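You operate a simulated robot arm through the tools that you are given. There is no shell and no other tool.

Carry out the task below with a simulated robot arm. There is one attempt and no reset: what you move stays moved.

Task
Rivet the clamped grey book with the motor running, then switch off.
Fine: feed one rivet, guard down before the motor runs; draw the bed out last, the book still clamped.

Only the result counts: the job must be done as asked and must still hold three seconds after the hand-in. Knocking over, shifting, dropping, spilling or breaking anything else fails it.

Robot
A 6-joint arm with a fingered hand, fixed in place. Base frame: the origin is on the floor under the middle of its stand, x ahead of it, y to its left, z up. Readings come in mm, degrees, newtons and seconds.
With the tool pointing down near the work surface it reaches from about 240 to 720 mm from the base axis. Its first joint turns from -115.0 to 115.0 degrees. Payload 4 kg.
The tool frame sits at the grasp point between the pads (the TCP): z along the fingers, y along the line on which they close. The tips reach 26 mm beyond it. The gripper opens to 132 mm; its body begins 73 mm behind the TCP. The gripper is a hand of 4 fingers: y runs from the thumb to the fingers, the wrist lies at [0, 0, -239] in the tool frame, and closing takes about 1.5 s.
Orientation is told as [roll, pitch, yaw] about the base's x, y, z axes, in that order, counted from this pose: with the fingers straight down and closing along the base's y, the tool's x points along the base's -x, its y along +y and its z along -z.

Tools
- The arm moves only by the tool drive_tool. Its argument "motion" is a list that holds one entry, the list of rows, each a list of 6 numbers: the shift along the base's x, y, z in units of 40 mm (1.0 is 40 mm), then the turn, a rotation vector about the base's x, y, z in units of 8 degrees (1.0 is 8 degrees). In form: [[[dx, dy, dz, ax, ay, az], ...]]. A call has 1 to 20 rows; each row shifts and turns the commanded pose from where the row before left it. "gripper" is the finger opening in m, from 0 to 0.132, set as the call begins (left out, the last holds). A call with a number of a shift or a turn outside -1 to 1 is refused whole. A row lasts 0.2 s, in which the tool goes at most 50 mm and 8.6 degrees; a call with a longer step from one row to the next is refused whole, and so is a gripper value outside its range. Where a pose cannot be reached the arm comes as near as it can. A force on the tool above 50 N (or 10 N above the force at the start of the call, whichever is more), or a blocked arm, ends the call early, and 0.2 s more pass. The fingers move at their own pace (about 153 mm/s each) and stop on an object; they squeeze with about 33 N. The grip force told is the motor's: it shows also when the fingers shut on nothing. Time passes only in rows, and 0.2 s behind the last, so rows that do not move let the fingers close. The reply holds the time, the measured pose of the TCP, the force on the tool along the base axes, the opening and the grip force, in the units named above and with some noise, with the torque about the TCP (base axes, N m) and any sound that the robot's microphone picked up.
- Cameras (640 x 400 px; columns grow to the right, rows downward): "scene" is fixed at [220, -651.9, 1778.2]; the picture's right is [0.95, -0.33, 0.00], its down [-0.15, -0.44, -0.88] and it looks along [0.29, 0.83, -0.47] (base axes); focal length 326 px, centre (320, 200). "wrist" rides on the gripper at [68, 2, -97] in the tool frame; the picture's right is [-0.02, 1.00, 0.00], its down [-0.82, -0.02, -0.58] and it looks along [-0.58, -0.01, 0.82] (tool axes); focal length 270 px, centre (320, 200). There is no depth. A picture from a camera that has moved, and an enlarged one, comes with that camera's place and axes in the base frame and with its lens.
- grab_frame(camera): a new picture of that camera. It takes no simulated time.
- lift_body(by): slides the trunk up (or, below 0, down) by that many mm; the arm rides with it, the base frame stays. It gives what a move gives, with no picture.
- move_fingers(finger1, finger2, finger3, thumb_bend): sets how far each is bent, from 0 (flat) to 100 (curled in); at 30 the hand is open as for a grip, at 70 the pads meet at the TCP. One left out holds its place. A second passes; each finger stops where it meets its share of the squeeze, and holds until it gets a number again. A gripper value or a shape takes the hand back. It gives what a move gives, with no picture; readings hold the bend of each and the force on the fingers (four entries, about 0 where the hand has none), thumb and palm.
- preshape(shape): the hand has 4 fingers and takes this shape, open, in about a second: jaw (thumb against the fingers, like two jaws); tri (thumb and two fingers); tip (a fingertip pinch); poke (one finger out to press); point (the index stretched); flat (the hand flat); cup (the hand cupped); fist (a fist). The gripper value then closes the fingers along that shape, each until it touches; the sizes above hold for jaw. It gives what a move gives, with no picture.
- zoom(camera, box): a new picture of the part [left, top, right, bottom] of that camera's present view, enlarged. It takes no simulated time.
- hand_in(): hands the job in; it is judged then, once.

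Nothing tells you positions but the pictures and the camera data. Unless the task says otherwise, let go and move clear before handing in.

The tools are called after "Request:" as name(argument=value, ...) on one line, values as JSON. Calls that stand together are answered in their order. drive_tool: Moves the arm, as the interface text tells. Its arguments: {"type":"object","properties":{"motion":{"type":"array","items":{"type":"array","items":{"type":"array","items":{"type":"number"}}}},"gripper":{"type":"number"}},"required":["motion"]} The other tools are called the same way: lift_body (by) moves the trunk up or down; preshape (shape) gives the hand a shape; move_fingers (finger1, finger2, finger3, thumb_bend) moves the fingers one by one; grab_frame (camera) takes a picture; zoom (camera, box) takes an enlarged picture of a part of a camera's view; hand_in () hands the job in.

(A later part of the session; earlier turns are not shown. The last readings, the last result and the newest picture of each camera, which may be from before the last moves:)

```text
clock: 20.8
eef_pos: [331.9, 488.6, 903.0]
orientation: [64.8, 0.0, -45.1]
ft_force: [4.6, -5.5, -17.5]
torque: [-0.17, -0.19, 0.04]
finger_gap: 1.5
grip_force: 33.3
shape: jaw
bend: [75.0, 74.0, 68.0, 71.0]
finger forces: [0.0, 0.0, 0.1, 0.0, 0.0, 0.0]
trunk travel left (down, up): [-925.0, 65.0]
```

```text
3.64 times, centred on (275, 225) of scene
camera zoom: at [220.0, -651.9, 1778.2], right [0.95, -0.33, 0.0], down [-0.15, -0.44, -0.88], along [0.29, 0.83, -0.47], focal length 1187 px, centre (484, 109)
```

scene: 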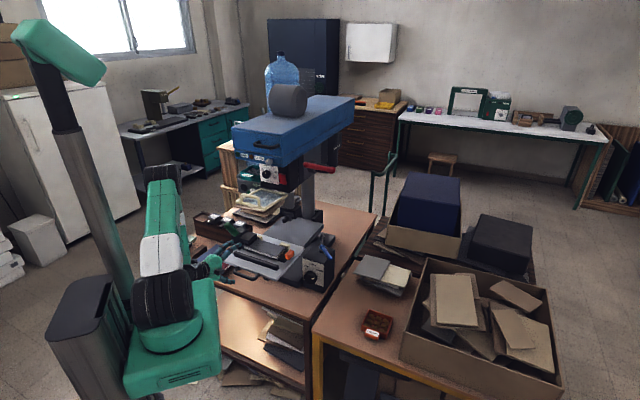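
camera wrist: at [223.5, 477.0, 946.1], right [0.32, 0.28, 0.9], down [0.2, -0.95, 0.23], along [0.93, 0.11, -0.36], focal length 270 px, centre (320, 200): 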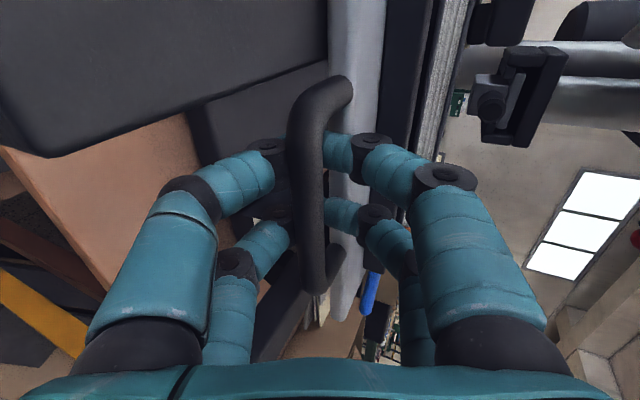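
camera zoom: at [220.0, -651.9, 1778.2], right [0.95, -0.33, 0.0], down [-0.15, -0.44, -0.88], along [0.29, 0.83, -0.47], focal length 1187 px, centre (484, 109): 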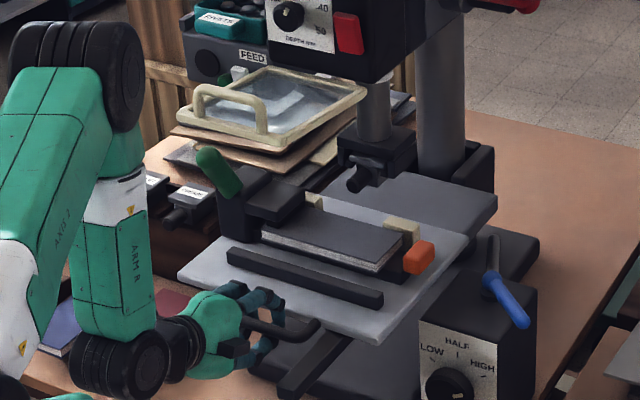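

Request:
drive_tool(motion=[[[0.185, 0.165, 0, 0, 0, 0], [0.185, 0.165, 0, 0, 0, 0], [0.185, 0.165, 0, 0, 0, 0], [0.185, 0.165, 0, 0, 0, 0]]])

Request:
zoom(camera="scene", box=[210, 170, 340, 280])

```text
clock: 21.8
eef_pos: [360.5, 517.6, 903.9]
orientation: [64.6, 0.0, -45.0]
ft_force: [0.8, -2.4, -19.5]
torque: [-0.11, -0.17, 0.08]
finger_gap: 1.5
grip_force: 32.8
shape: jaw
bend: [75.0, 74.0, 67.0, 71.0]
finger forces: [0.1, 0.1, 0.0, 0.1, 0.3, 0.0]
trunk travel left (down, up): [-925.0, 65.0]
```

```text
3.64 times, centred on (275, 225) of scene
camera zoom: at [220.0, -651.9, 1778.2], right [0.95, -0.33, 0.0], down [-0.15, -0.44, -0.88], along [0.29, 0.83, -0.47], focal length 1187 px, centre (484, 109)
```

zoom: 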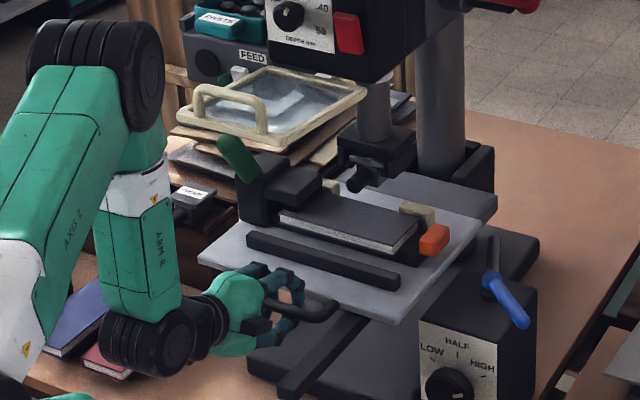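

Request:
drive_tool(motion=[[[0.18, 0.17, 0, 0, 0, 0], [0.18, 0.17, 0, 0, 0, 0], [0.18, 0.17, 0, 0, 0, 0], [0.18, 0.17, 0, 0, 0, 0]]])

Request:
zoom(camera="scene", box=[210, 170, 340, 280])

Request:
grab_frame(camera="wrist")

```text
clock: 22.8
eef_pos: [390.3, 544.5, 903.2]
orientation: [64.8, -0.2, -45.1]
ft_force: [-5.1, 3.5, -15.1]
torque: [-0.03, -0.1, 0.07]
finger_gap: 1.1
grip_force: 33.4
shape: jaw
bend: [75.0, 74.0, 67.0, 71.0]
finger forces: [0.0, 0.0, 0.0, 0.0, 0.1, 0.0]
trunk travel left (down, up): [-925.0, 65.0]
```

```text
3.64 times, centred on (275, 225) of scene
camera zoom: at [220.0, -651.9, 1778.2], right [0.95, -0.33, 0.0], down [-0.15, -0.44, -0.88], along [0.29, 0.83, -0.47], focal length 1187 px, centre (484, 109)
```

zoom: 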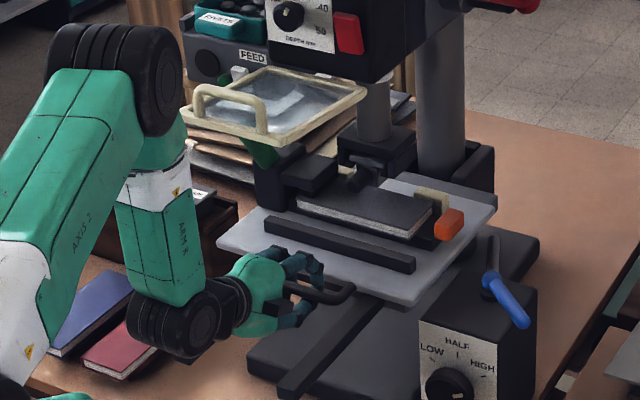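

```text
taken
camera wrist: at [281.4, 531.8, 946.0], right [0.32, 0.28, 0.9], down [0.2, -0.95, 0.23], along [0.93, 0.11, -0.36], focal length 270 px, centre (320, 200)
```

wrist: 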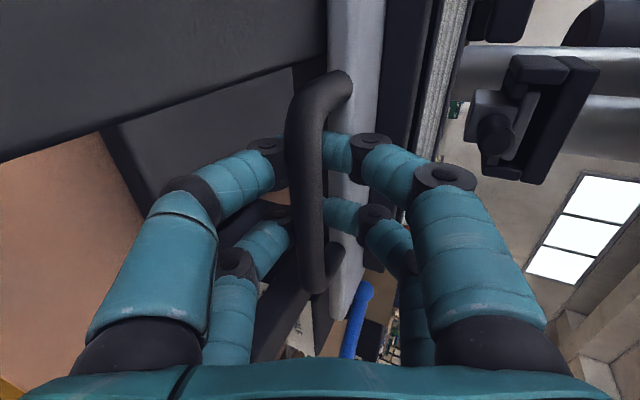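

Request:
drive_tool(motion=[[[0.175, 0.175, 0, 0, 0, 0], [0.175, 0.175, 0, 0, 0, 0]]])

Request:
zoom(camera="scene", box=[230, 190, 320, 260])

Request:
zoom(camera="wrist", box=[300, 20, 620, 220])

```text
clock: 23.4
eef_pos: [403.9, 558.7, 902.3]
orientation: [64.7, 0.0, -45.1]
ft_force: [-4.8, 3.6, -14.9]
torque: [-0.04, -0.1, 0.04]
finger_gap: 1.3
grip_force: 32.9
shape: jaw
bend: [75.0, 74.0, 67.0, 71.0]
finger forces: [0.1, 0.0, 0.0, 0.0, 0.2, 0.1]
trunk travel left (down, up): [-925.0, 65.0]
```

```text
5.71 times, centred on (275, 225) of scene
camera zoom: at [220.0, -651.9, 1778.2], right [0.95, -0.33, 0.0], down [-0.15, -0.44, -0.88], along [0.29, 0.83, -0.47], focal length 1866 px, centre (577, 57)
```

zoom: 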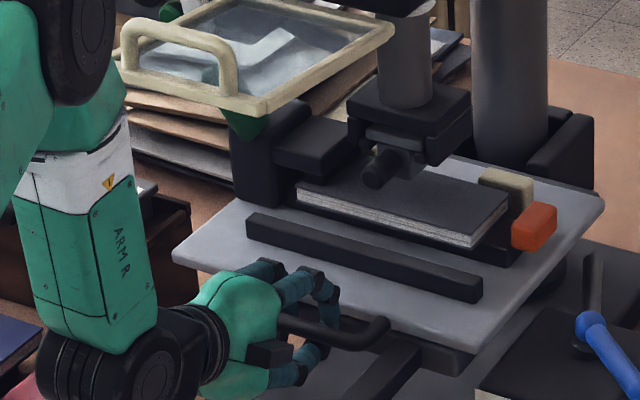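

```text
2.00 times, centred on (460, 120) of wrist
camera zoom: at [295.6, 545.9, 946.1], right [0.32, 0.28, 0.9], down [0.2, -0.95, 0.23], along [0.93, 0.11, -0.36], focal length 541 px, centre (40, 360)
```

zoom: 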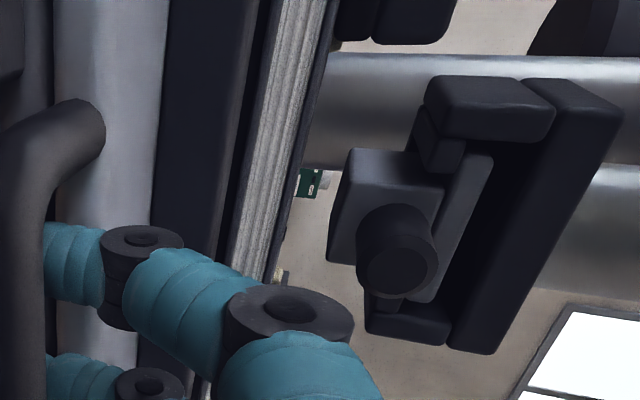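

Request:
drive_tool(motion=[[[0.175, 0.175, 0, 0, 0, 0], [0.175, 0.175, 0, 0, 0, 0]]])

Request:
zoom(camera="scene", box=[230, 190, 320, 260])

```text
clock: 24.1
eef_pos: [410.9, 565.2, 899.8]
orientation: [63.9, 0.0, -45.0]
ft_force: [-16.3, -14.7, 6.3]
torque: [-0.16, 0.05, -0.04]
finger_gap: 2.9
grip_force: 33.3
shape: jaw
bend: [75.0, 74.0, 70.0, 72.0]
finger forces: [0.0, 0.0, 0.1, 0.0, 0.1, 0.0]
trunk travel left (down, up): [-925.0, 65.0]
stopped in row 2: the force on the tool passed its limit at 54 N (the readings are from after the stop); the commanded pose is now the measured one
```

```text
5.71 times, centred on (275, 225) of scene
camera zoom: at [220.0, -651.9, 1778.2], right [0.95, -0.33, 0.0], down [-0.15, -0.44, -0.88], along [0.29, 0.83, -0.47], focal length 1866 px, centre (577, 57)
```

zoom: 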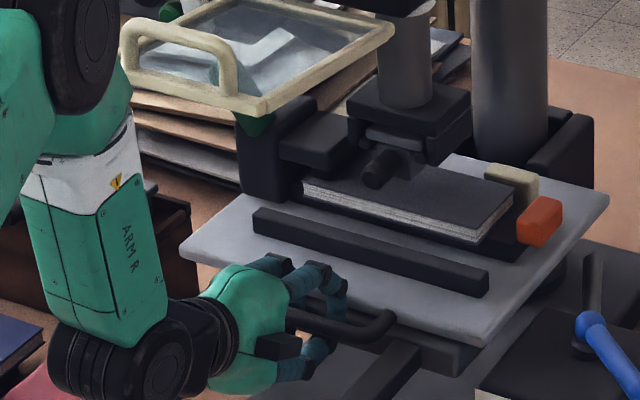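

The bed has reached its inner stop after about 220 mm. I'll open the hand and back away from the handle.

Request:
drive_tool(motion=[[[0, 0, 0, 0, 0, 0], [0, 0, 0, 0, 0, 0], [0, 0, 0, 0, 0, 0], [0, 0, 0, 0, 0, 0], [0, 0, 0, 0, 0, 0], [0, 0, 0, 0, 0, 0]]], gripper=0.12)

Request:
grab_frame(camera="wrist")

```text
clock: 24.9
eef_pos: [403.0, 558.5, 884.4]
orientation: [61.5, -0.6, -44.6]
ft_force: [-32.5, -29.0, -10.6]
torque: [0.11, -0.16, 0.05]
finger_gap: 93.0
grip_force: 0.0
shape: jaw
bend: [71.0, 71.0, 47.0, 32.0]
finger forces: [21.2, 21.6, 0.0, 0.0, 0.1, 0.0]
trunk travel left (down, up): [-925.0, 65.0]
stopped in row 3: the force on the tool passed its limit at 52 N (the readings are from after the stop); the commanded pose is now the measured one
```

```text
taken
camera wrist: at [296.7, 546.1, 932.0], right [0.35, 0.33, 0.88], down [0.21, -0.94, 0.27], along [0.91, 0.1, -0.39], focal length 270 px, centre (320, 200)
```

wrist: 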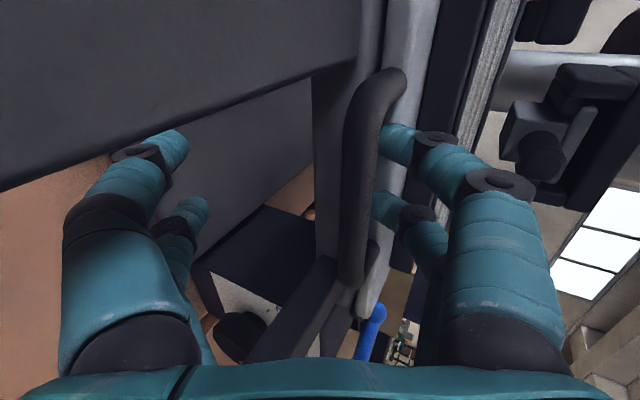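

Two of the upper fingers are still hooked behind the bar, so they press on the plate edge as they open. I'll bend them back in, keep the thumb open, and lift the hand off upwards instead.

Request:
move_fingers(finger1=75, finger2=75, finger3=72, thumb_bend=25)

Request:
grab_frame(camera="wrist")

Request:
zoom(camera="scene", box=[220, 200, 310, 270])

```text
clock: 25.9
eef_pos: [410.9, 564.5, 893.9]
orientation: [63.1, -0.4, -44.9]
ft_force: [-3.7, -3.0, 19.3]
torque: [0.33, -0.34, 0.0]
finger_gap: 73.0
grip_force: 10.6
shape: fingers
bend: [74.0, 74.0, 71.0, 25.0]
finger forces: [10.6, 10.4, 0.1, 0.0, 0.0, 0.0]
trunk travel left (down, up): [-925.0, 65.0]
```

```text
taken
camera wrist: at [302.1, 551.5, 940.0], right [0.33, 0.31, 0.89], down [0.21, -0.95, 0.25], along [0.92, 0.1, -0.38], focal length 270 px, centre (320, 200)
```

wrist: 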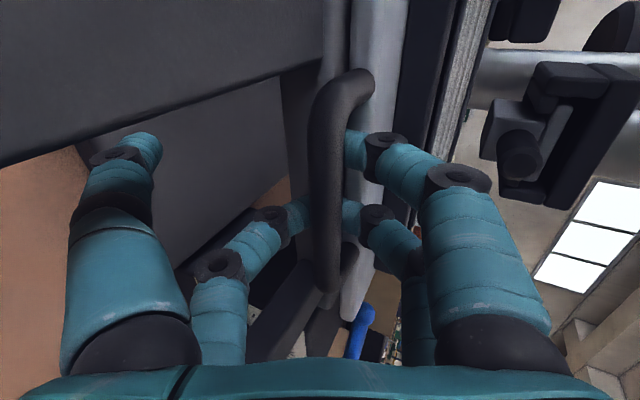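

```text
5.71 times, centred on (265, 235) of scene
camera zoom: at [220.0, -651.9, 1778.2], right [0.95, -0.33, 0.0], down [-0.15, -0.44, -0.88], along [0.29, 0.83, -0.47], focal length 1866 px, centre (634, 0)
```

zoom: 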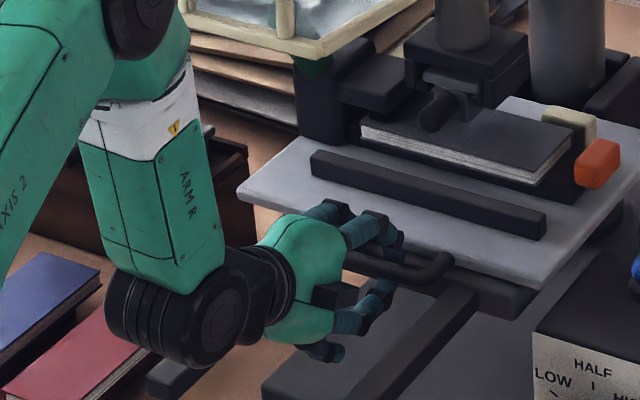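

Finger 3 sits on the thumb's side, so it must open too.

Request:
move_fingers(finger3=25)

Request:
grab_frame(camera="wrist")

```text
clock: 26.9
eef_pos: [408.9, 563.3, 893.7]
orientation: [63.0, -0.3, -44.8]
ft_force: [-3.4, -2.4, 22.0]
torque: [0.38, -0.35, 0.04]
finger_gap: 73.8
grip_force: 11.5
shape: fingers
bend: [74.0, 74.0, 25.0, 25.0]
finger forces: [11.3, 11.2, 0.0, 0.1, 0.0, 0.0]
trunk travel left (down, up): [-925.0, 65.0]
```

```text
taken
camera wrist: at [301.6, 550.9, 939.3], right [0.33, 0.31, 0.89], down [0.21, -0.95, 0.25], along [0.92, 0.1, -0.38], focal length 270 px, centre (320, 200)
```

wrist: 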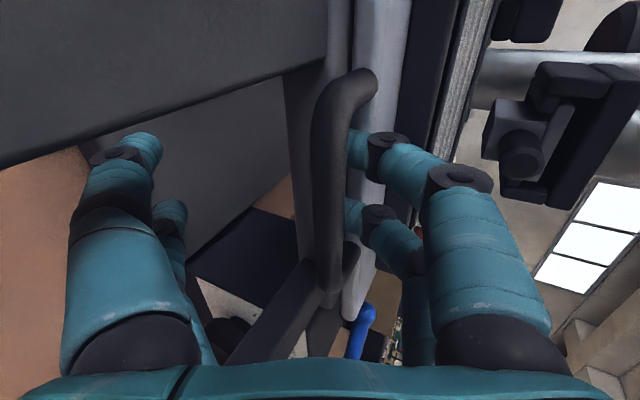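

The lower digits are open now. Lifting the hooked fingers up and off the bar.

Request:
drive_tool(motion=[[[0, 0, 0.25, 0, 0, 0], [0, 0, 0.25, 0, 0, 0], [0, 0, 0.25, 0, 0, 0], [0, 0, 0.25, 0, 0, 0]]])

Request:
grab_frame(camera="wrist")

Request:
zoom(camera="scene", box=[220, 200, 310, 270])

```text
clock: 27.9
eef_pos: [409.7, 561.9, 932.3]
orientation: [62.6, -0.4, -44.7]
ft_force: [0.2, 0.2, 0.1]
torque: [-0.01, -0.03, -0.01]
finger_gap: 63.8
grip_force: 0.0
shape: fingers
bend: [75.0, 75.0, 25.0, 25.0]
finger forces: [0.0, 0.1, 0.1, 0.1, 0.1, 0.0]
trunk travel left (down, up): [-925.0, 65.0]
```

```text
taken
camera wrist: at [302.2, 550.8, 978.4], right [0.34, 0.31, 0.89], down [0.21, -0.94, 0.25], along [0.92, 0.1, -0.38], focal length 270 px, centre (320, 200)
```

wrist: 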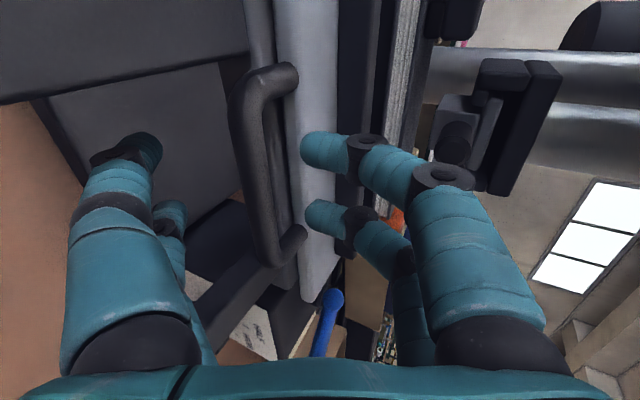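

```text
5.71 times, centred on (265, 235) of scene
camera zoom: at [220.0, -651.9, 1778.2], right [0.95, -0.33, 0.0], down [-0.15, -0.44, -0.88], along [0.29, 0.83, -0.47], focal length 1866 px, centre (634, 0)
```

zoom: 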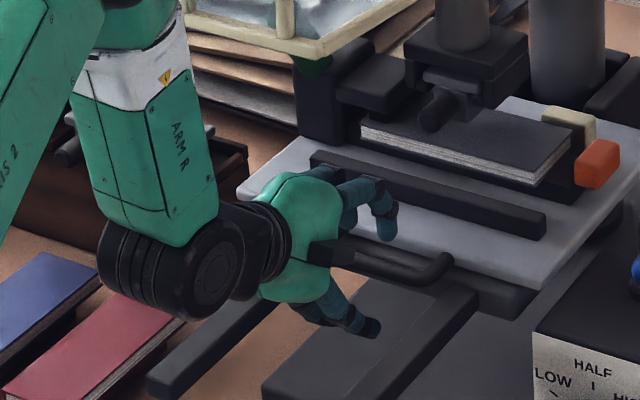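

The hand is free, the bed is in and undisturbed. I'll back out and take the poke shape for pressing the feed key.

Request:
drive_tool(motion=[[[-0.6, -0.6, 0.1, 0, 0, 0], [-0.7, -0.7, 0.5, 0, 0, 0], [-0.7, -0.7, 0.5, 0, 0, 0], [-0.6, -0.6, 0.6, 0, 0, 0], [0, 0, 1, 0, 0, 0], [0, 0, 1, 0, 0, 0]]])

Request:
preshape(shape="poke")

Request:
grab_frame(camera="wrist")

Request:
grab_frame(camera="scene")

```text
clock: 29.3
eef_pos: [303.8, 460.1, 1080.9]
orientation: [62.6, -0.4, -44.8]
ft_force: [-0.5, -0.5, -0.5]
torque: [-0.02, 0.02, -0.03]
finger_gap: 63.9
grip_force: 0.0
shape: fingers
bend: [75.0, 75.0, 25.0, 25.0]
finger forces: [0.0, 0.0, 0.0, 0.0, 0.0, 0.1]
trunk travel left (down, up): [-925.0, 65.0]
```

```text
clock: 30.2
eef_pos: [304.2, 462.8, 1078.5]
orientation: [62.7, -0.4, -44.8]
ft_force: [0.9, 0.5, 1.3]
torque: [0.0, 0.01, -0.04]
finger_gap: 0.2
grip_force: 0.0
shape: poke
bend: [100.0, 100.0, 100.0, 34.0]
finger forces: [0.0, 0.0, 0.1, 0.0, 0.0, 0.1]
trunk travel left (down, up): [-925.0, 65.0]
```

```text
taken
camera wrist: at [197.5, 449.8, 1125.0], right [0.34, 0.31, 0.89], down [0.21, -0.95, 0.25], along [0.92, 0.1, -0.38], focal length 270 px, centre (320, 200)
```

wrist: 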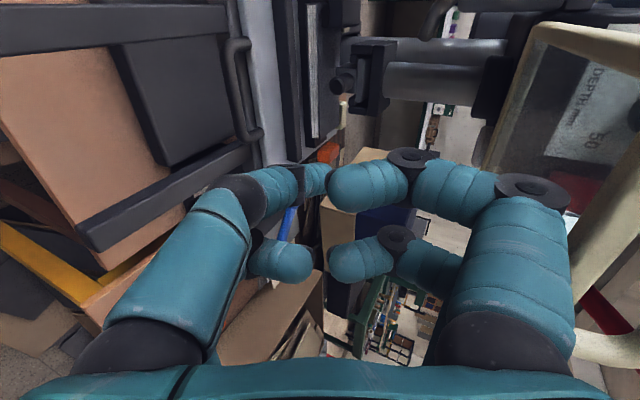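

```text
taken
```

scene: 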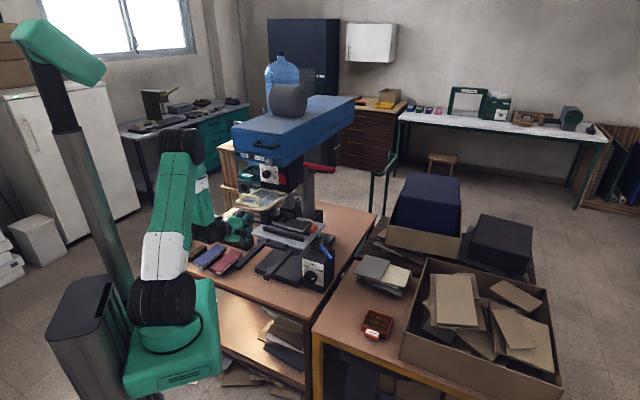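

Request:
drive_tool(motion=[[[0, 0, 0, 0, 0, 0], [0, 0, 0, 0, 0, 0], [0, 0, 0, 0, 0, 0]]])

Request:
grab_frame(camera="wrist")

Request:
zoom(camera="scene", box=[170, 170, 290, 250])

```text
clock: 31.0
eef_pos: [304.5, 461.4, 1079.9]
orientation: [62.6, -0.2, -45.0]
ft_force: [-0.6, -0.1, 0.3]
torque: [0.01, 0.0, 0.04]
finger_gap: 0.2
grip_force: 0.1
shape: poke
bend: [100.0, 100.0, 100.0, 34.0]
finger forces: [0.0, 0.0, 0.1, 0.0, 0.0, 0.0]
trunk travel left (down, up): [-925.0, 65.0]
```

```text
taken
camera wrist: at [197.4, 449.7, 1125.4], right [0.34, 0.31, 0.89], down [0.21, -0.95, 0.25], along [0.92, 0.1, -0.38], focal length 270 px, centre (320, 200)
```

wrist: 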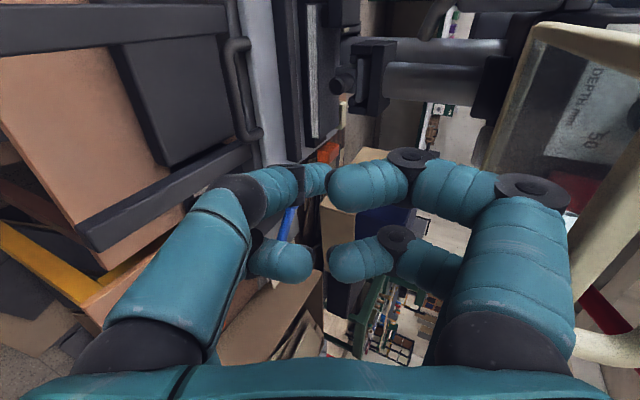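

```text
5.00 times, centred on (230, 210) of scene
camera zoom: at [220.0, -651.9, 1778.2], right [0.95, -0.33, 0.0], down [-0.15, -0.44, -0.88], along [0.29, 0.83, -0.47], focal length 1633 px, centre (770, 150)
```

zoom: 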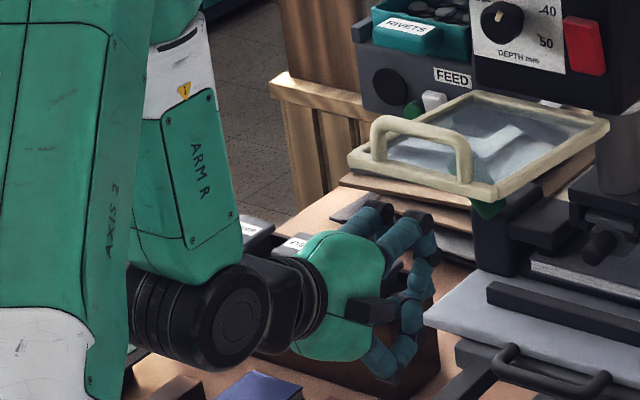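

In the poke shape one digit points straight out along the tool axis. The feed key is at about U≈733, V≈217, z≈1126; I'll come at it from the left so the hand stays clear of the raised guard.

Request:
drive_tool(motion=[[[-0.84, 0.475, 0.34, 0, 0, -0.78], [-0.84, 0.475, 0.34, 0, 0, -0.78], [-0.84, 0.475, 0.34, 0, 0, -0.78], [-0.84, 0.475, 0.34, 0, 0, -0.78], [0, 0, 0, 0.277, -0.761, 0], [0, 0, 0, 0.277, -0.761, 0], [0, 0, 0, 0.277, -0.761, 0]]])

Request:
grab_frame(camera="wrist")

Request:
grab_frame(camera="scene")

```text
clock: 32.6
eef_pos: [172.1, 536.9, 1133.5]
orientation: [82.3, -0.2, -70.0]
ft_force: [-0.5, 0.1, -0.5]
torque: [-0.01, 0.01, 0.01]
finger_gap: 0.1
grip_force: 0.1
shape: poke
bend: [100.0, 100.0, 100.0, 34.0]
finger forces: [0.0, 0.0, 0.0, 0.0, 0.0, 0.1]
trunk travel left (down, up): [-925.0, 65.0]
```

```text
taken
camera wrist: at [59.8, 568.6, 1148.4], right [0.13, 0.03, 0.99], down [-0.26, -0.96, 0.06], along [0.96, -0.27, -0.12], focal length 270 px, centre (320, 200)
```

wrist: 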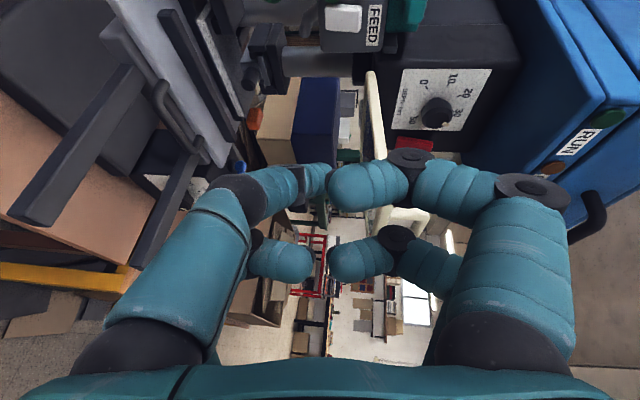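

```text
taken
```

scene: 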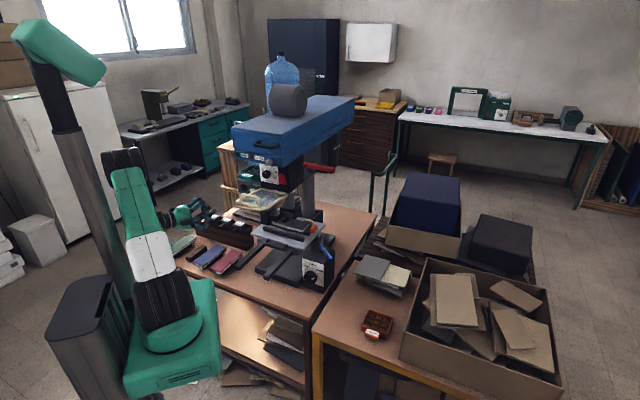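

Request:
drive_tool(motion=[[[0.645, 0.585, 0, 0, 0, 0], [0.645, 0.585, 0, 0, 0, 0], [0.645, 0.585, 0, 0, 0, 0], [0.645, 0.585, 0, 0, 0, 0], [0.645, 0.585, 0, 0, 0, 0]]])

Request:
grab_frame(camera="wrist")

Request:
zoom(camera="scene", box=[200, 150, 300, 215])

```text
clock: 33.8
eef_pos: [304.2, 654.2, 1134.6]
orientation: [82.2, -0.5, -69.9]
ft_force: [0.0, 0.0, -0.2]
torque: [0.0, 0.0, 0.04]
finger_gap: 0.0
grip_force: 0.0
shape: poke
bend: [100.0, 100.0, 100.0, 34.0]
finger forces: [0.0, 0.0, 0.0, 0.1, 0.0, 0.0]
trunk travel left (down, up): [-925.0, 65.0]
```

```text
taken
camera wrist: at [192.4, 685.9, 1149.5], right [0.13, 0.03, 0.99], down [-0.26, -0.96, 0.06], along [0.96, -0.27, -0.12], focal length 270 px, centre (320, 200)
```

wrist: 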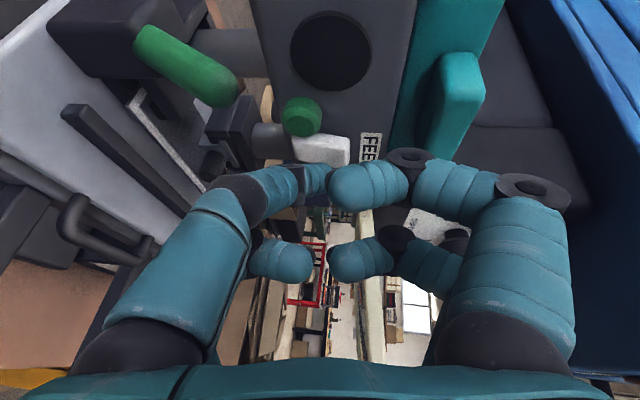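

```text
6.15 times, centred on (250, 182) of scene
camera zoom: at [220.0, -651.9, 1778.2], right [0.95, -0.33, 0.0], down [-0.15, -0.44, -0.88], along [0.29, 0.83, -0.47], focal length 2009 px, centre (751, 308)
```

zoom: 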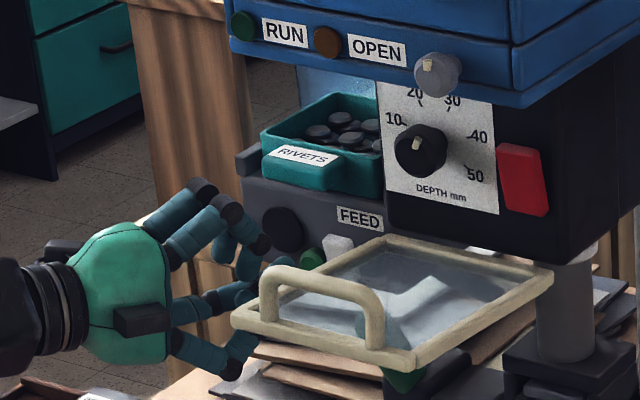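

Request:
zoom(camera="wrist", box=[240, 90, 400, 210])

Request:
zoom(camera="scene", box=[225, 170, 275, 210])

```text
3.33 times, centred on (320, 150) of wrist
camera zoom: at [192.4, 685.9, 1149.5], right [0.13, 0.03, 0.99], down [-0.26, -0.96, 0.06], along [0.96, -0.27, -0.12], focal length 901 px, centre (320, 367)
```

zoom: 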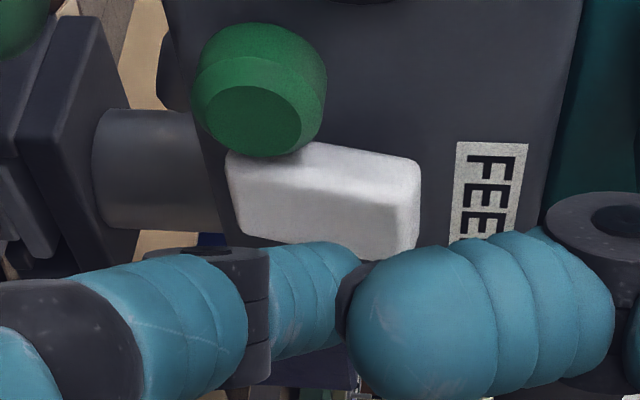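

```text
10.00 times, centred on (250, 190) of scene
camera zoom: at [220.0, -651.9, 1778.2], right [0.95, -0.33, 0.0], down [-0.15, -0.44, -0.88], along [0.29, 0.83, -0.47], focal length 3265 px, centre (1020, 300)
```

zoom: 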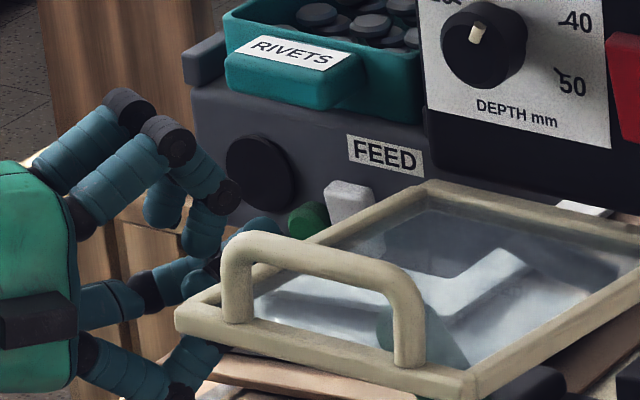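

The white key is ~25 mm ahead of the poking tip. I advance most of that, then press in small steps watching the force and the microphone.

Request:
drive_tool(motion=[[[0.244, 0.129, -0.038, 0, 0, 0], [0.2, 0.1, -0.03, 0, 0, 0]]])

Request:
zoom(camera="wrist", box=[240, 90, 400, 210])

Request:
zoom(camera="scene", box=[225, 170, 275, 210])

```text
clock: 34.4
eef_pos: [320.4, 662.6, 1132.8]
orientation: [82.3, -0.3, -70.0]
ft_force: [0.0, -0.5, 0.7]
torque: [-0.02, 0.01, 0.01]
finger_gap: 0.2
grip_force: 0.1
shape: poke
bend: [100.0, 100.0, 100.0, 34.0]
finger forces: [0.0, 0.0, 0.1, 0.0, 0.1, 0.0]
trunk travel left (down, up): [-925.0, 65.0]
```

```text
3.33 times, centred on (320, 150) of wrist
camera zoom: at [207.8, 694.2, 1146.6], right [0.13, 0.03, 0.99], down [-0.26, -0.96, 0.06], along [0.96, -0.27, -0.12], focal length 901 px, centre (320, 367)
```

zoom: 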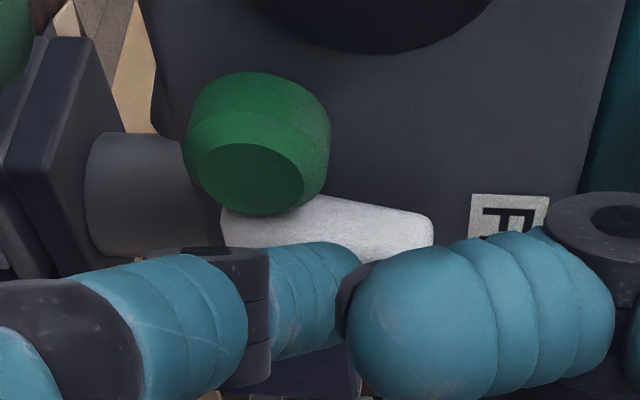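

```text
10.00 times, centred on (250, 190) of scene
camera zoom: at [220.0, -651.9, 1778.2], right [0.95, -0.33, 0.0], down [-0.15, -0.44, -0.88], along [0.29, 0.83, -0.47], focal length 3265 px, centre (1020, 300)
```

zoom: 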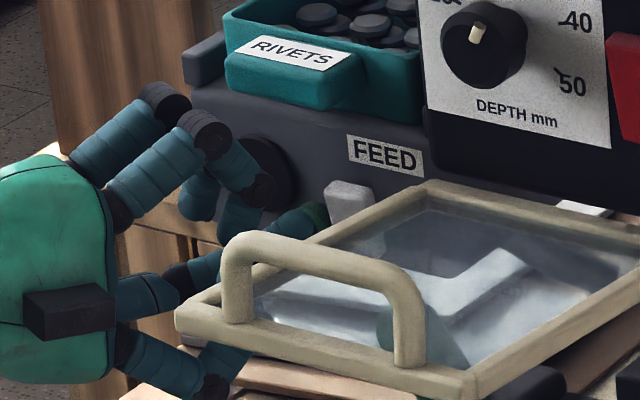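

The tip looks slightly too far left (towards the green stud). I'll shift right about 8 mm and down a little before pressing.

Request:
drive_tool(motion=[[[0.0685, -0.19, -0.12, 0, 0, 0], [0, 0, 0, 0, 0, 0]]])

Request:
zoom(camera="wrist", box=[240, 90, 400, 210])

Request:
zoom(camera="scene", box=[235, 178, 267, 198])

```text
clock: 35.0
eef_pos: [320.9, 653.7, 1127.6]
orientation: [82.3, -0.4, -70.0]
ft_force: [0.8, 0.3, -0.2]
torque: [0.01, 0.01, -0.02]
finger_gap: 0.0
grip_force: 0.1
shape: poke
bend: [100.0, 100.0, 100.0, 34.0]
finger forces: [0.1, 0.0, 0.0, 0.0, 0.0, 0.0]
trunk travel left (down, up): [-925.0, 65.0]
```

```text
3.33 times, centred on (320, 150) of wrist
camera zoom: at [209.9, 686.0, 1142.2], right [0.13, 0.03, 0.99], down [-0.26, -0.96, 0.06], along [0.96, -0.27, -0.12], focal length 901 px, centre (320, 367)
```

zoom: 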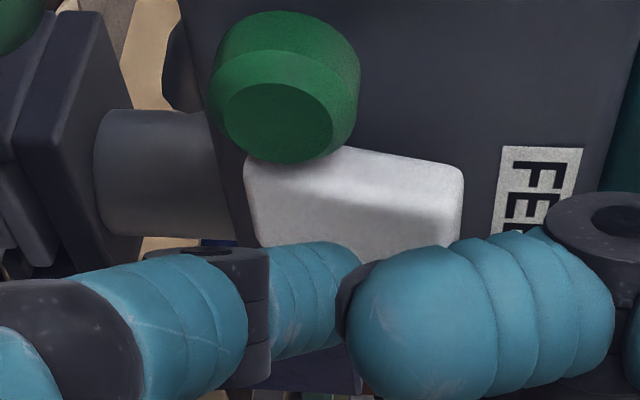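

```text
16.00 times, centred on (251, 188) of scene
camera zoom: at [220.0, -651.9, 1778.2], right [0.95, -0.33, 0.0], down [-0.15, -0.44, -0.88], along [0.29, 0.83, -0.47], focal length 5224 px, centre (1424, 392)
```

zoom: 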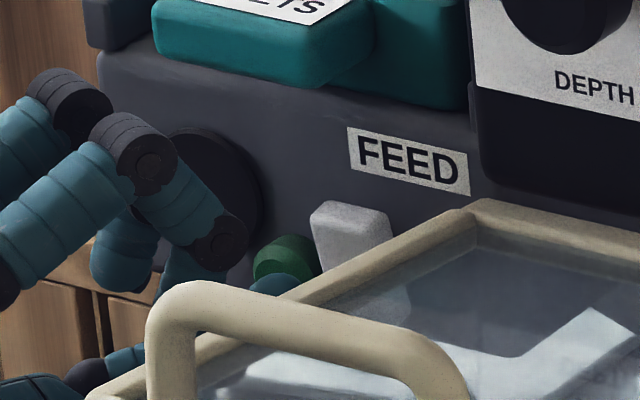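

Request:
drive_tool(motion=[[[0.175, 0.064, -0.025, 0, 0, 0], [0.175, 0.064, -0.025, 0, 0, 0], [0.07, 0.025, -0.01, 0, 0, 0]]])

Request:
zoom(camera="wrist", box=[240, 90, 400, 210])

Request:
zoom(camera="scene", box=[235, 178, 267, 198])

```text
clock: 35.8
eef_pos: [331.5, 658.1, 1124.4]
orientation: [82.2, -0.5, -69.7]
ft_force: [-32.1, -21.5, -4.6]
torque: [-0.12, 0.24, -0.23]
finger_gap: 0.0
grip_force: 0.0
shape: poke
bend: [100.0, 100.0, 100.0, 35.0]
finger forces: [0.1, 0.0, 0.0, 0.0, 37.7, 0.0]
trunk travel left (down, up): [-925.0, 65.0]
```

```text
3.33 times, centred on (320, 150) of wrist
camera zoom: at [220.3, 690.7, 1140.1], right [0.13, 0.03, 0.99], down [-0.26, -0.96, 0.07], along [0.96, -0.26, -0.12], focal length 901 px, centre (320, 367)
```

zoom: 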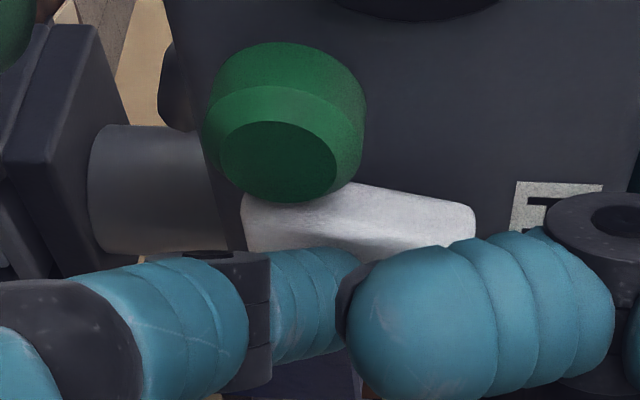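

```text
16.00 times, centred on (251, 188) of scene
camera zoom: at [220.0, -651.9, 1778.2], right [0.95, -0.33, 0.0], down [-0.15, -0.44, -0.88], along [0.29, 0.83, -0.47], focal length 5224 px, centre (1424, 392)
```

zoom: 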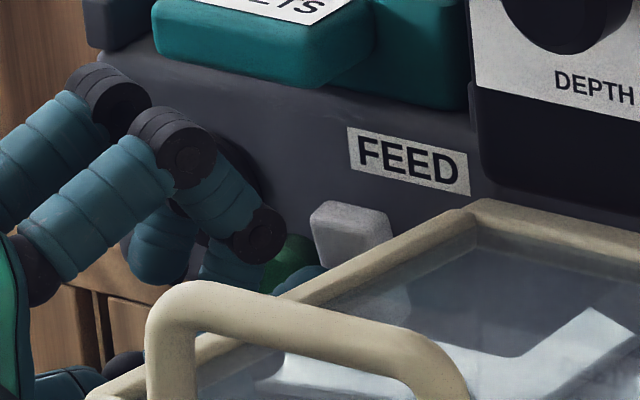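

I'm pressing with ~38 N on the white key, but no click was heard and it doesn't seem to have moved. I'll ease off and look again before pressing anything else.

Request:
drive_tool(motion=[[[-0.35, -0.127, 0.05, 0, 0, 0], [-0.35, -0.127, 0.05, 0, 0, 0], [-0.6, -0.2, 0.08, 0, 0, 0]]])

Request:
grab_frame(camera="wrist")

Request:
zoom(camera="wrist", box=[240, 60, 400, 160])

Request:
zoom(camera="scene", box=[230, 140, 310, 240])

```text
clock: 36.6
eef_pos: [286.8, 642.3, 1133.0]
orientation: [82.3, -0.2, -70.0]
ft_force: [-0.2, -0.6, 1.0]
torque: [-0.01, 0.02, -0.02]
finger_gap: 0.4
grip_force: 0.1
shape: poke
bend: [100.0, 100.0, 100.0, 34.0]
finger forces: [0.1, 0.0, 0.1, 0.0, 0.0, 0.0]
trunk travel left (down, up): [-925.0, 65.0]
```

```text
taken
camera wrist: at [174.8, 673.7, 1147.3], right [0.13, 0.03, 0.99], down [-0.26, -0.96, 0.06], along [0.96, -0.27, -0.12], focal length 270 px, centre (320, 200)
```

wrist: 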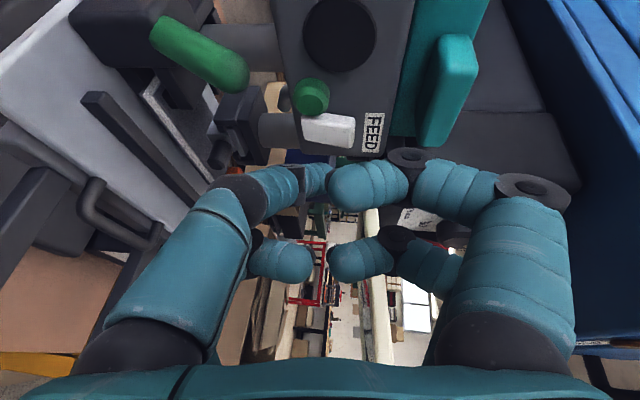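

```text
4.00 times, centred on (320, 110) of wrist
camera zoom: at [174.8, 673.7, 1147.3], right [0.13, 0.03, 0.99], down [-0.26, -0.96, 0.06], along [0.96, -0.27, -0.12], focal length 1081 px, centre (320, 560)
```

zoom: 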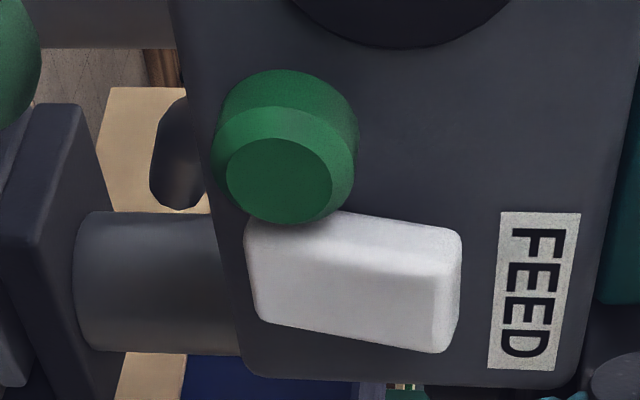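

```text
4.00 times, centred on (270, 190) of scene
camera zoom: at [220.0, -651.9, 1778.2], right [0.95, -0.33, 0.0], down [-0.15, -0.44, -0.88], along [0.29, 0.83, -0.47], focal length 1306 px, centre (520, 240)
```

zoom: 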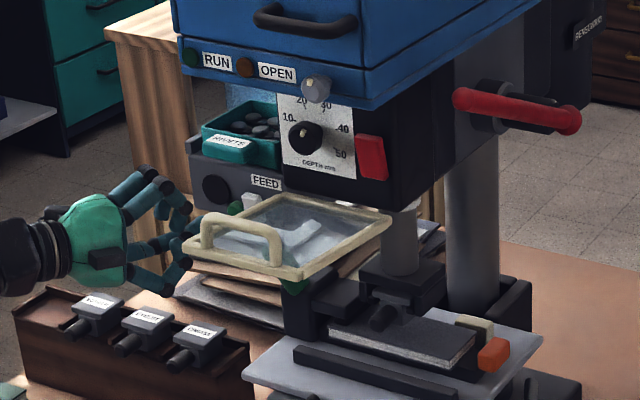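

Seen clearly now, the white key is a tilted rocker: its top end stands out, and I pressed near its pivot. I'll press its upper end instead.

Request:
drive_tool(motion=[[[0.44, 0.159, 0.05, 0, 0, 0], [0.4, 0.15, 0.05, 0, 0, 0]]])

Request:
drive_tool(motion=[[[0.07, 0.025, 0, 0, 0, 0], [0.07, 0.025, 0, 0, 0, 0], [0.07, 0.025, 0, 0, 0, 0]]])

Request:
zoom(camera="wrist", box=[240, 90, 400, 210])

Request:
zoom(camera="scene", box=[235, 178, 267, 198])

```text
clock: 37.2
eef_pos: [319.4, 655.4, 1134.7]
orientation: [82.2, -0.4, -70.0]
ft_force: [0.1, 0.0, -0.8]
torque: [0.0, -0.03, 0.02]
finger_gap: 0.1
grip_force: 0.0
shape: poke
bend: [100.0, 100.0, 100.0, 34.0]
finger forces: [0.0, 0.1, 0.0, 0.0, 0.1, 0.0]
trunk travel left (down, up): [-925.0, 65.0]
```

```text
clock: 38.0
eef_pos: [327.7, 657.2, 1135.7]
orientation: [82.2, -0.3, -69.9]
ft_force: [0.6, 0.2, 0.2]
torque: [0.0, -0.01, 0.0]
finger_gap: 0.0
grip_force: 0.0
shape: poke
bend: [100.0, 100.0, 100.0, 34.0]
finger forces: [0.0, 0.0, 0.1, 0.1, 0.0, 0.0]
trunk travel left (down, up): [-925.0, 65.0]
```

```text
3.33 times, centred on (320, 150) of wrist
camera zoom: at [216.6, 690.2, 1150.6], right [0.13, 0.03, 0.99], down [-0.26, -0.96, 0.06], along [0.96, -0.27, -0.12], focal length 901 px, centre (320, 367)
```

zoom: 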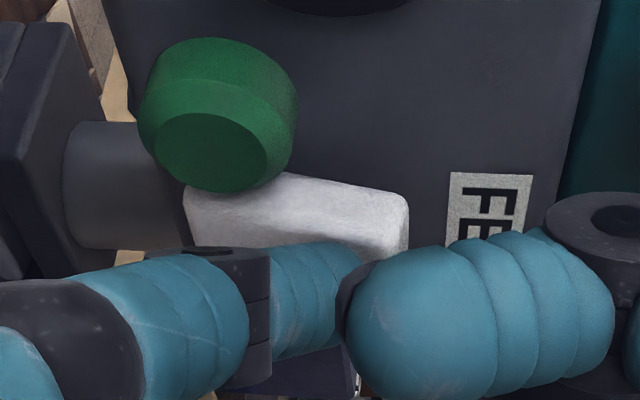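

```text
16.00 times, centred on (251, 188) of scene
camera zoom: at [220.0, -651.9, 1778.2], right [0.95, -0.33, 0.0], down [-0.15, -0.44, -0.88], along [0.29, 0.83, -0.47], focal length 5224 px, centre (1424, 392)
```

zoom: 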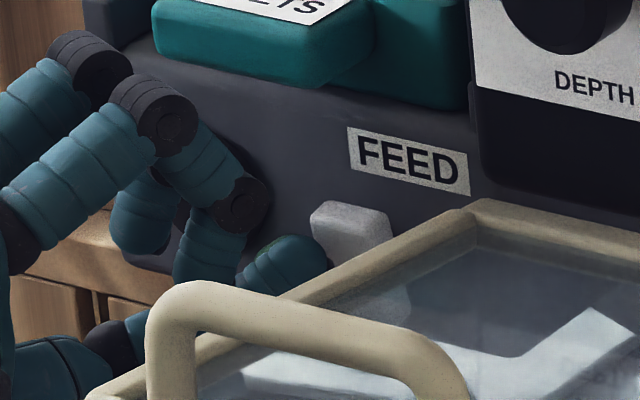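

Request:
drive_tool(motion=[[[0.05, 0.02, 0.11, 0, 0, 0], [0.07, 0.025, 0, 0, 0, 0], [0.05, 0.018, 0, 0, 0, 0]]])

Request:
zoom(camera="wrist", box=[240, 90, 400, 210])

Request:
zoom(camera="scene", box=[235, 178, 267, 198])

```text
clock: 38.8
eef_pos: [331.4, 658.9, 1141.5]
orientation: [82.3, -0.4, -69.9]
ft_force: [-10.4, -7.9, 0.1]
torque: [-0.06, -0.02, -0.1]
finger_gap: 0.3
grip_force: 0.0
shape: poke
bend: [100.0, 100.0, 100.0, 35.0]
finger forces: [0.0, 0.0, 0.0, 0.1, 13.2, 0.0]
trunk travel left (down, up): [-925.0, 65.0]
heard: click
```

```text
3.33 times, centred on (320, 150) of wrist
camera zoom: at [220.9, 691.2, 1155.6], right [0.13, 0.03, 0.99], down [-0.26, -0.96, 0.06], along [0.96, -0.27, -0.12], focal length 901 px, centre (320, 367)
```

zoom: 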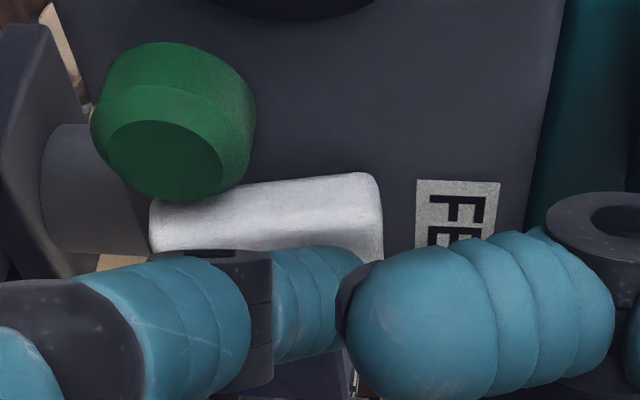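

```text
16.00 times, centred on (251, 188) of scene
camera zoom: at [220.0, -651.9, 1778.2], right [0.95, -0.33, 0.0], down [-0.15, -0.44, -0.88], along [0.29, 0.83, -0.47], focal length 5224 px, centre (1424, 392)
```

zoom: 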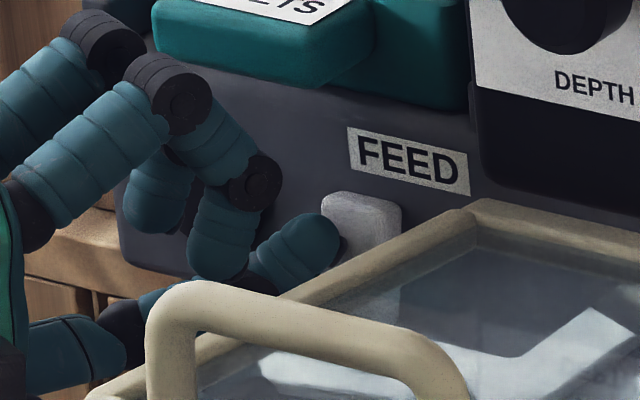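

Heard a click: the rocker flipped. I'll back off and see what changed.

Request:
drive_tool(motion=[[[-0.35, -0.127, 0.03, 0, 0, 0], [-0.35, -0.127, 0.03, 0, 0, 0], [-0.6, -0.2, 0.03, 0, 0, 0]]])

Request:
zoom(camera="wrist", box=[220, 50, 400, 170])

Request:
zoom(camera="scene", box=[230, 140, 310, 240])

Request:
zoom(camera="scene", box=[235, 145, 275, 198])

```text
clock: 39.6
eef_pos: [282.7, 642.0, 1143.3]
orientation: [82.2, -0.4, -70.0]
ft_force: [-0.6, -0.5, 0.1]
torque: [-0.02, 0.0, 0.01]
finger_gap: 0.0
grip_force: 0.0
shape: poke
bend: [100.0, 100.0, 100.0, 34.0]
finger forces: [0.0, 0.0, 0.0, 0.1, 0.0, 0.0]
trunk travel left (down, up): [-925.0, 65.0]
```

```text
3.33 times, centred on (310, 110) of wrist
camera zoom: at [170.6, 673.9, 1158.3], right [0.13, 0.03, 0.99], down [-0.26, -0.96, 0.06], along [0.96, -0.27, -0.12], focal length 901 px, centre (353, 500)
```

zoom: 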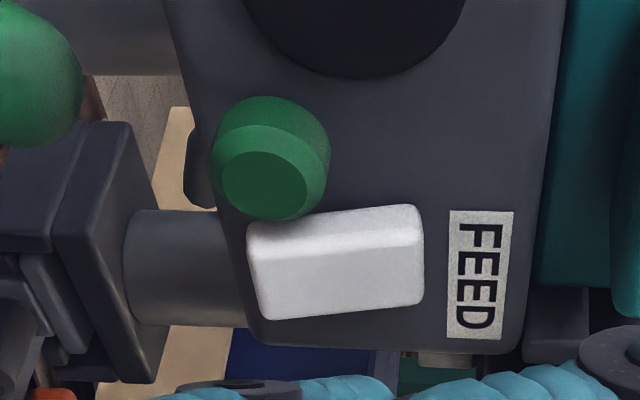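

```text
4.00 times, centred on (270, 190) of scene
camera zoom: at [220.0, -651.9, 1778.2], right [0.95, -0.33, 0.0], down [-0.15, -0.44, -0.88], along [0.29, 0.83, -0.47], focal length 1306 px, centre (520, 240)
```

zoom: 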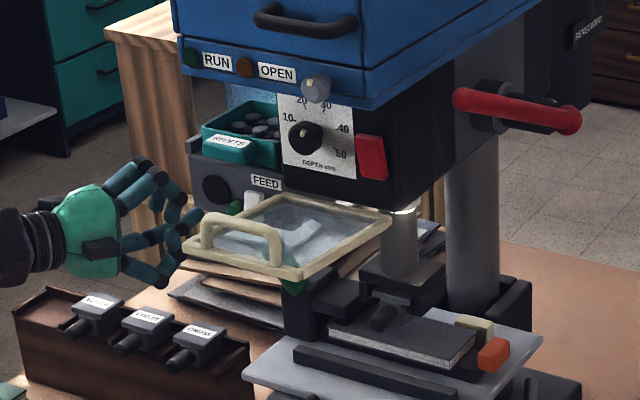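

```text
7.55 times, centred on (255, 172) of scene
camera zoom: at [220.0, -651.9, 1778.2], right [0.95, -0.33, 0.0], down [-0.15, -0.44, -0.88], along [0.29, 0.83, -0.47], focal length 2464 px, centre (811, 415)
```

zoom: 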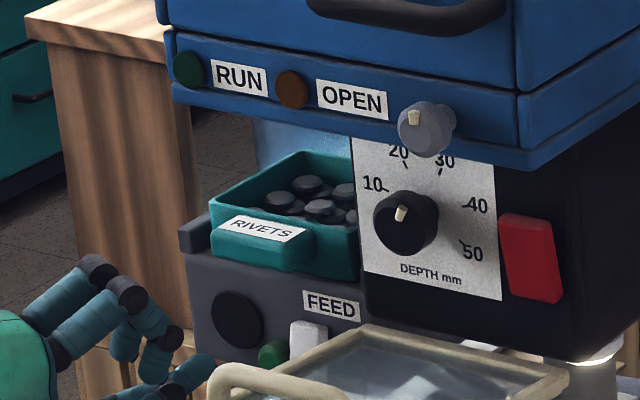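

A work light under the head came on, so the white rocker is only the lamp switch (I'll turn it back later). The green stud, a protruding push button, must be the feed. I move in front of it.

Request:
drive_tool(motion=[[[0.17, 0.35, -0.29, 0, 0, 0], [0.17, 0.35, -0.29, 0, 0, 0]]])

Request:
zoom(camera="wrist", box=[240, 90, 400, 210])

Request:
zoom(camera="scene", box=[235, 178, 267, 198])

```text
clock: 40.2
eef_pos: [296.5, 669.1, 1119.8]
orientation: [82.2, -0.5, -69.9]
ft_force: [-0.9, 0.3, 0.7]
torque: [0.02, 0.02, 0.0]
finger_gap: 0.1
grip_force: 0.0
shape: poke
bend: [100.0, 100.0, 100.0, 34.0]
finger forces: [0.1, 0.0, 0.0, 0.0, 0.1, 0.0]
trunk travel left (down, up): [-925.0, 65.0]
```

```text
3.33 times, centred on (320, 150) of wrist
camera zoom: at [185.4, 700.5, 1134.9], right [0.13, 0.03, 0.99], down [-0.26, -0.96, 0.06], along [0.96, -0.27, -0.12], focal length 901 px, centre (320, 367)
```

zoom: 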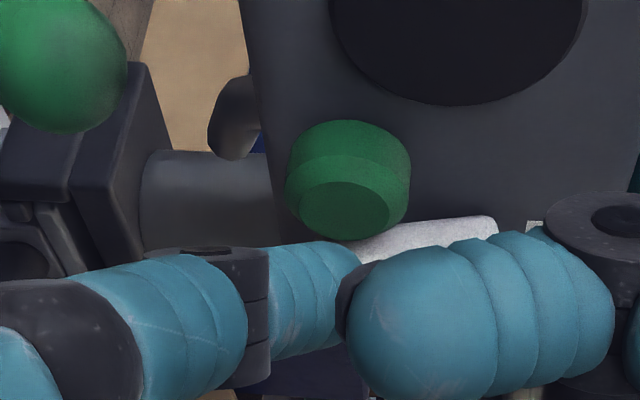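

```text
16.00 times, centred on (251, 188) of scene
camera zoom: at [220.0, -651.9, 1778.2], right [0.95, -0.33, 0.0], down [-0.15, -0.44, -0.88], along [0.29, 0.83, -0.47], focal length 5224 px, centre (1424, 392)
```

zoom: 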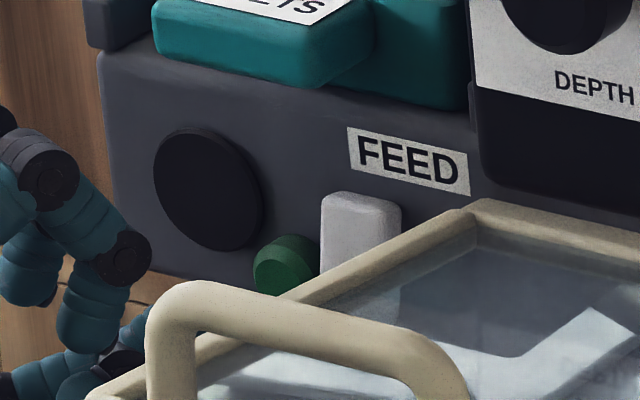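

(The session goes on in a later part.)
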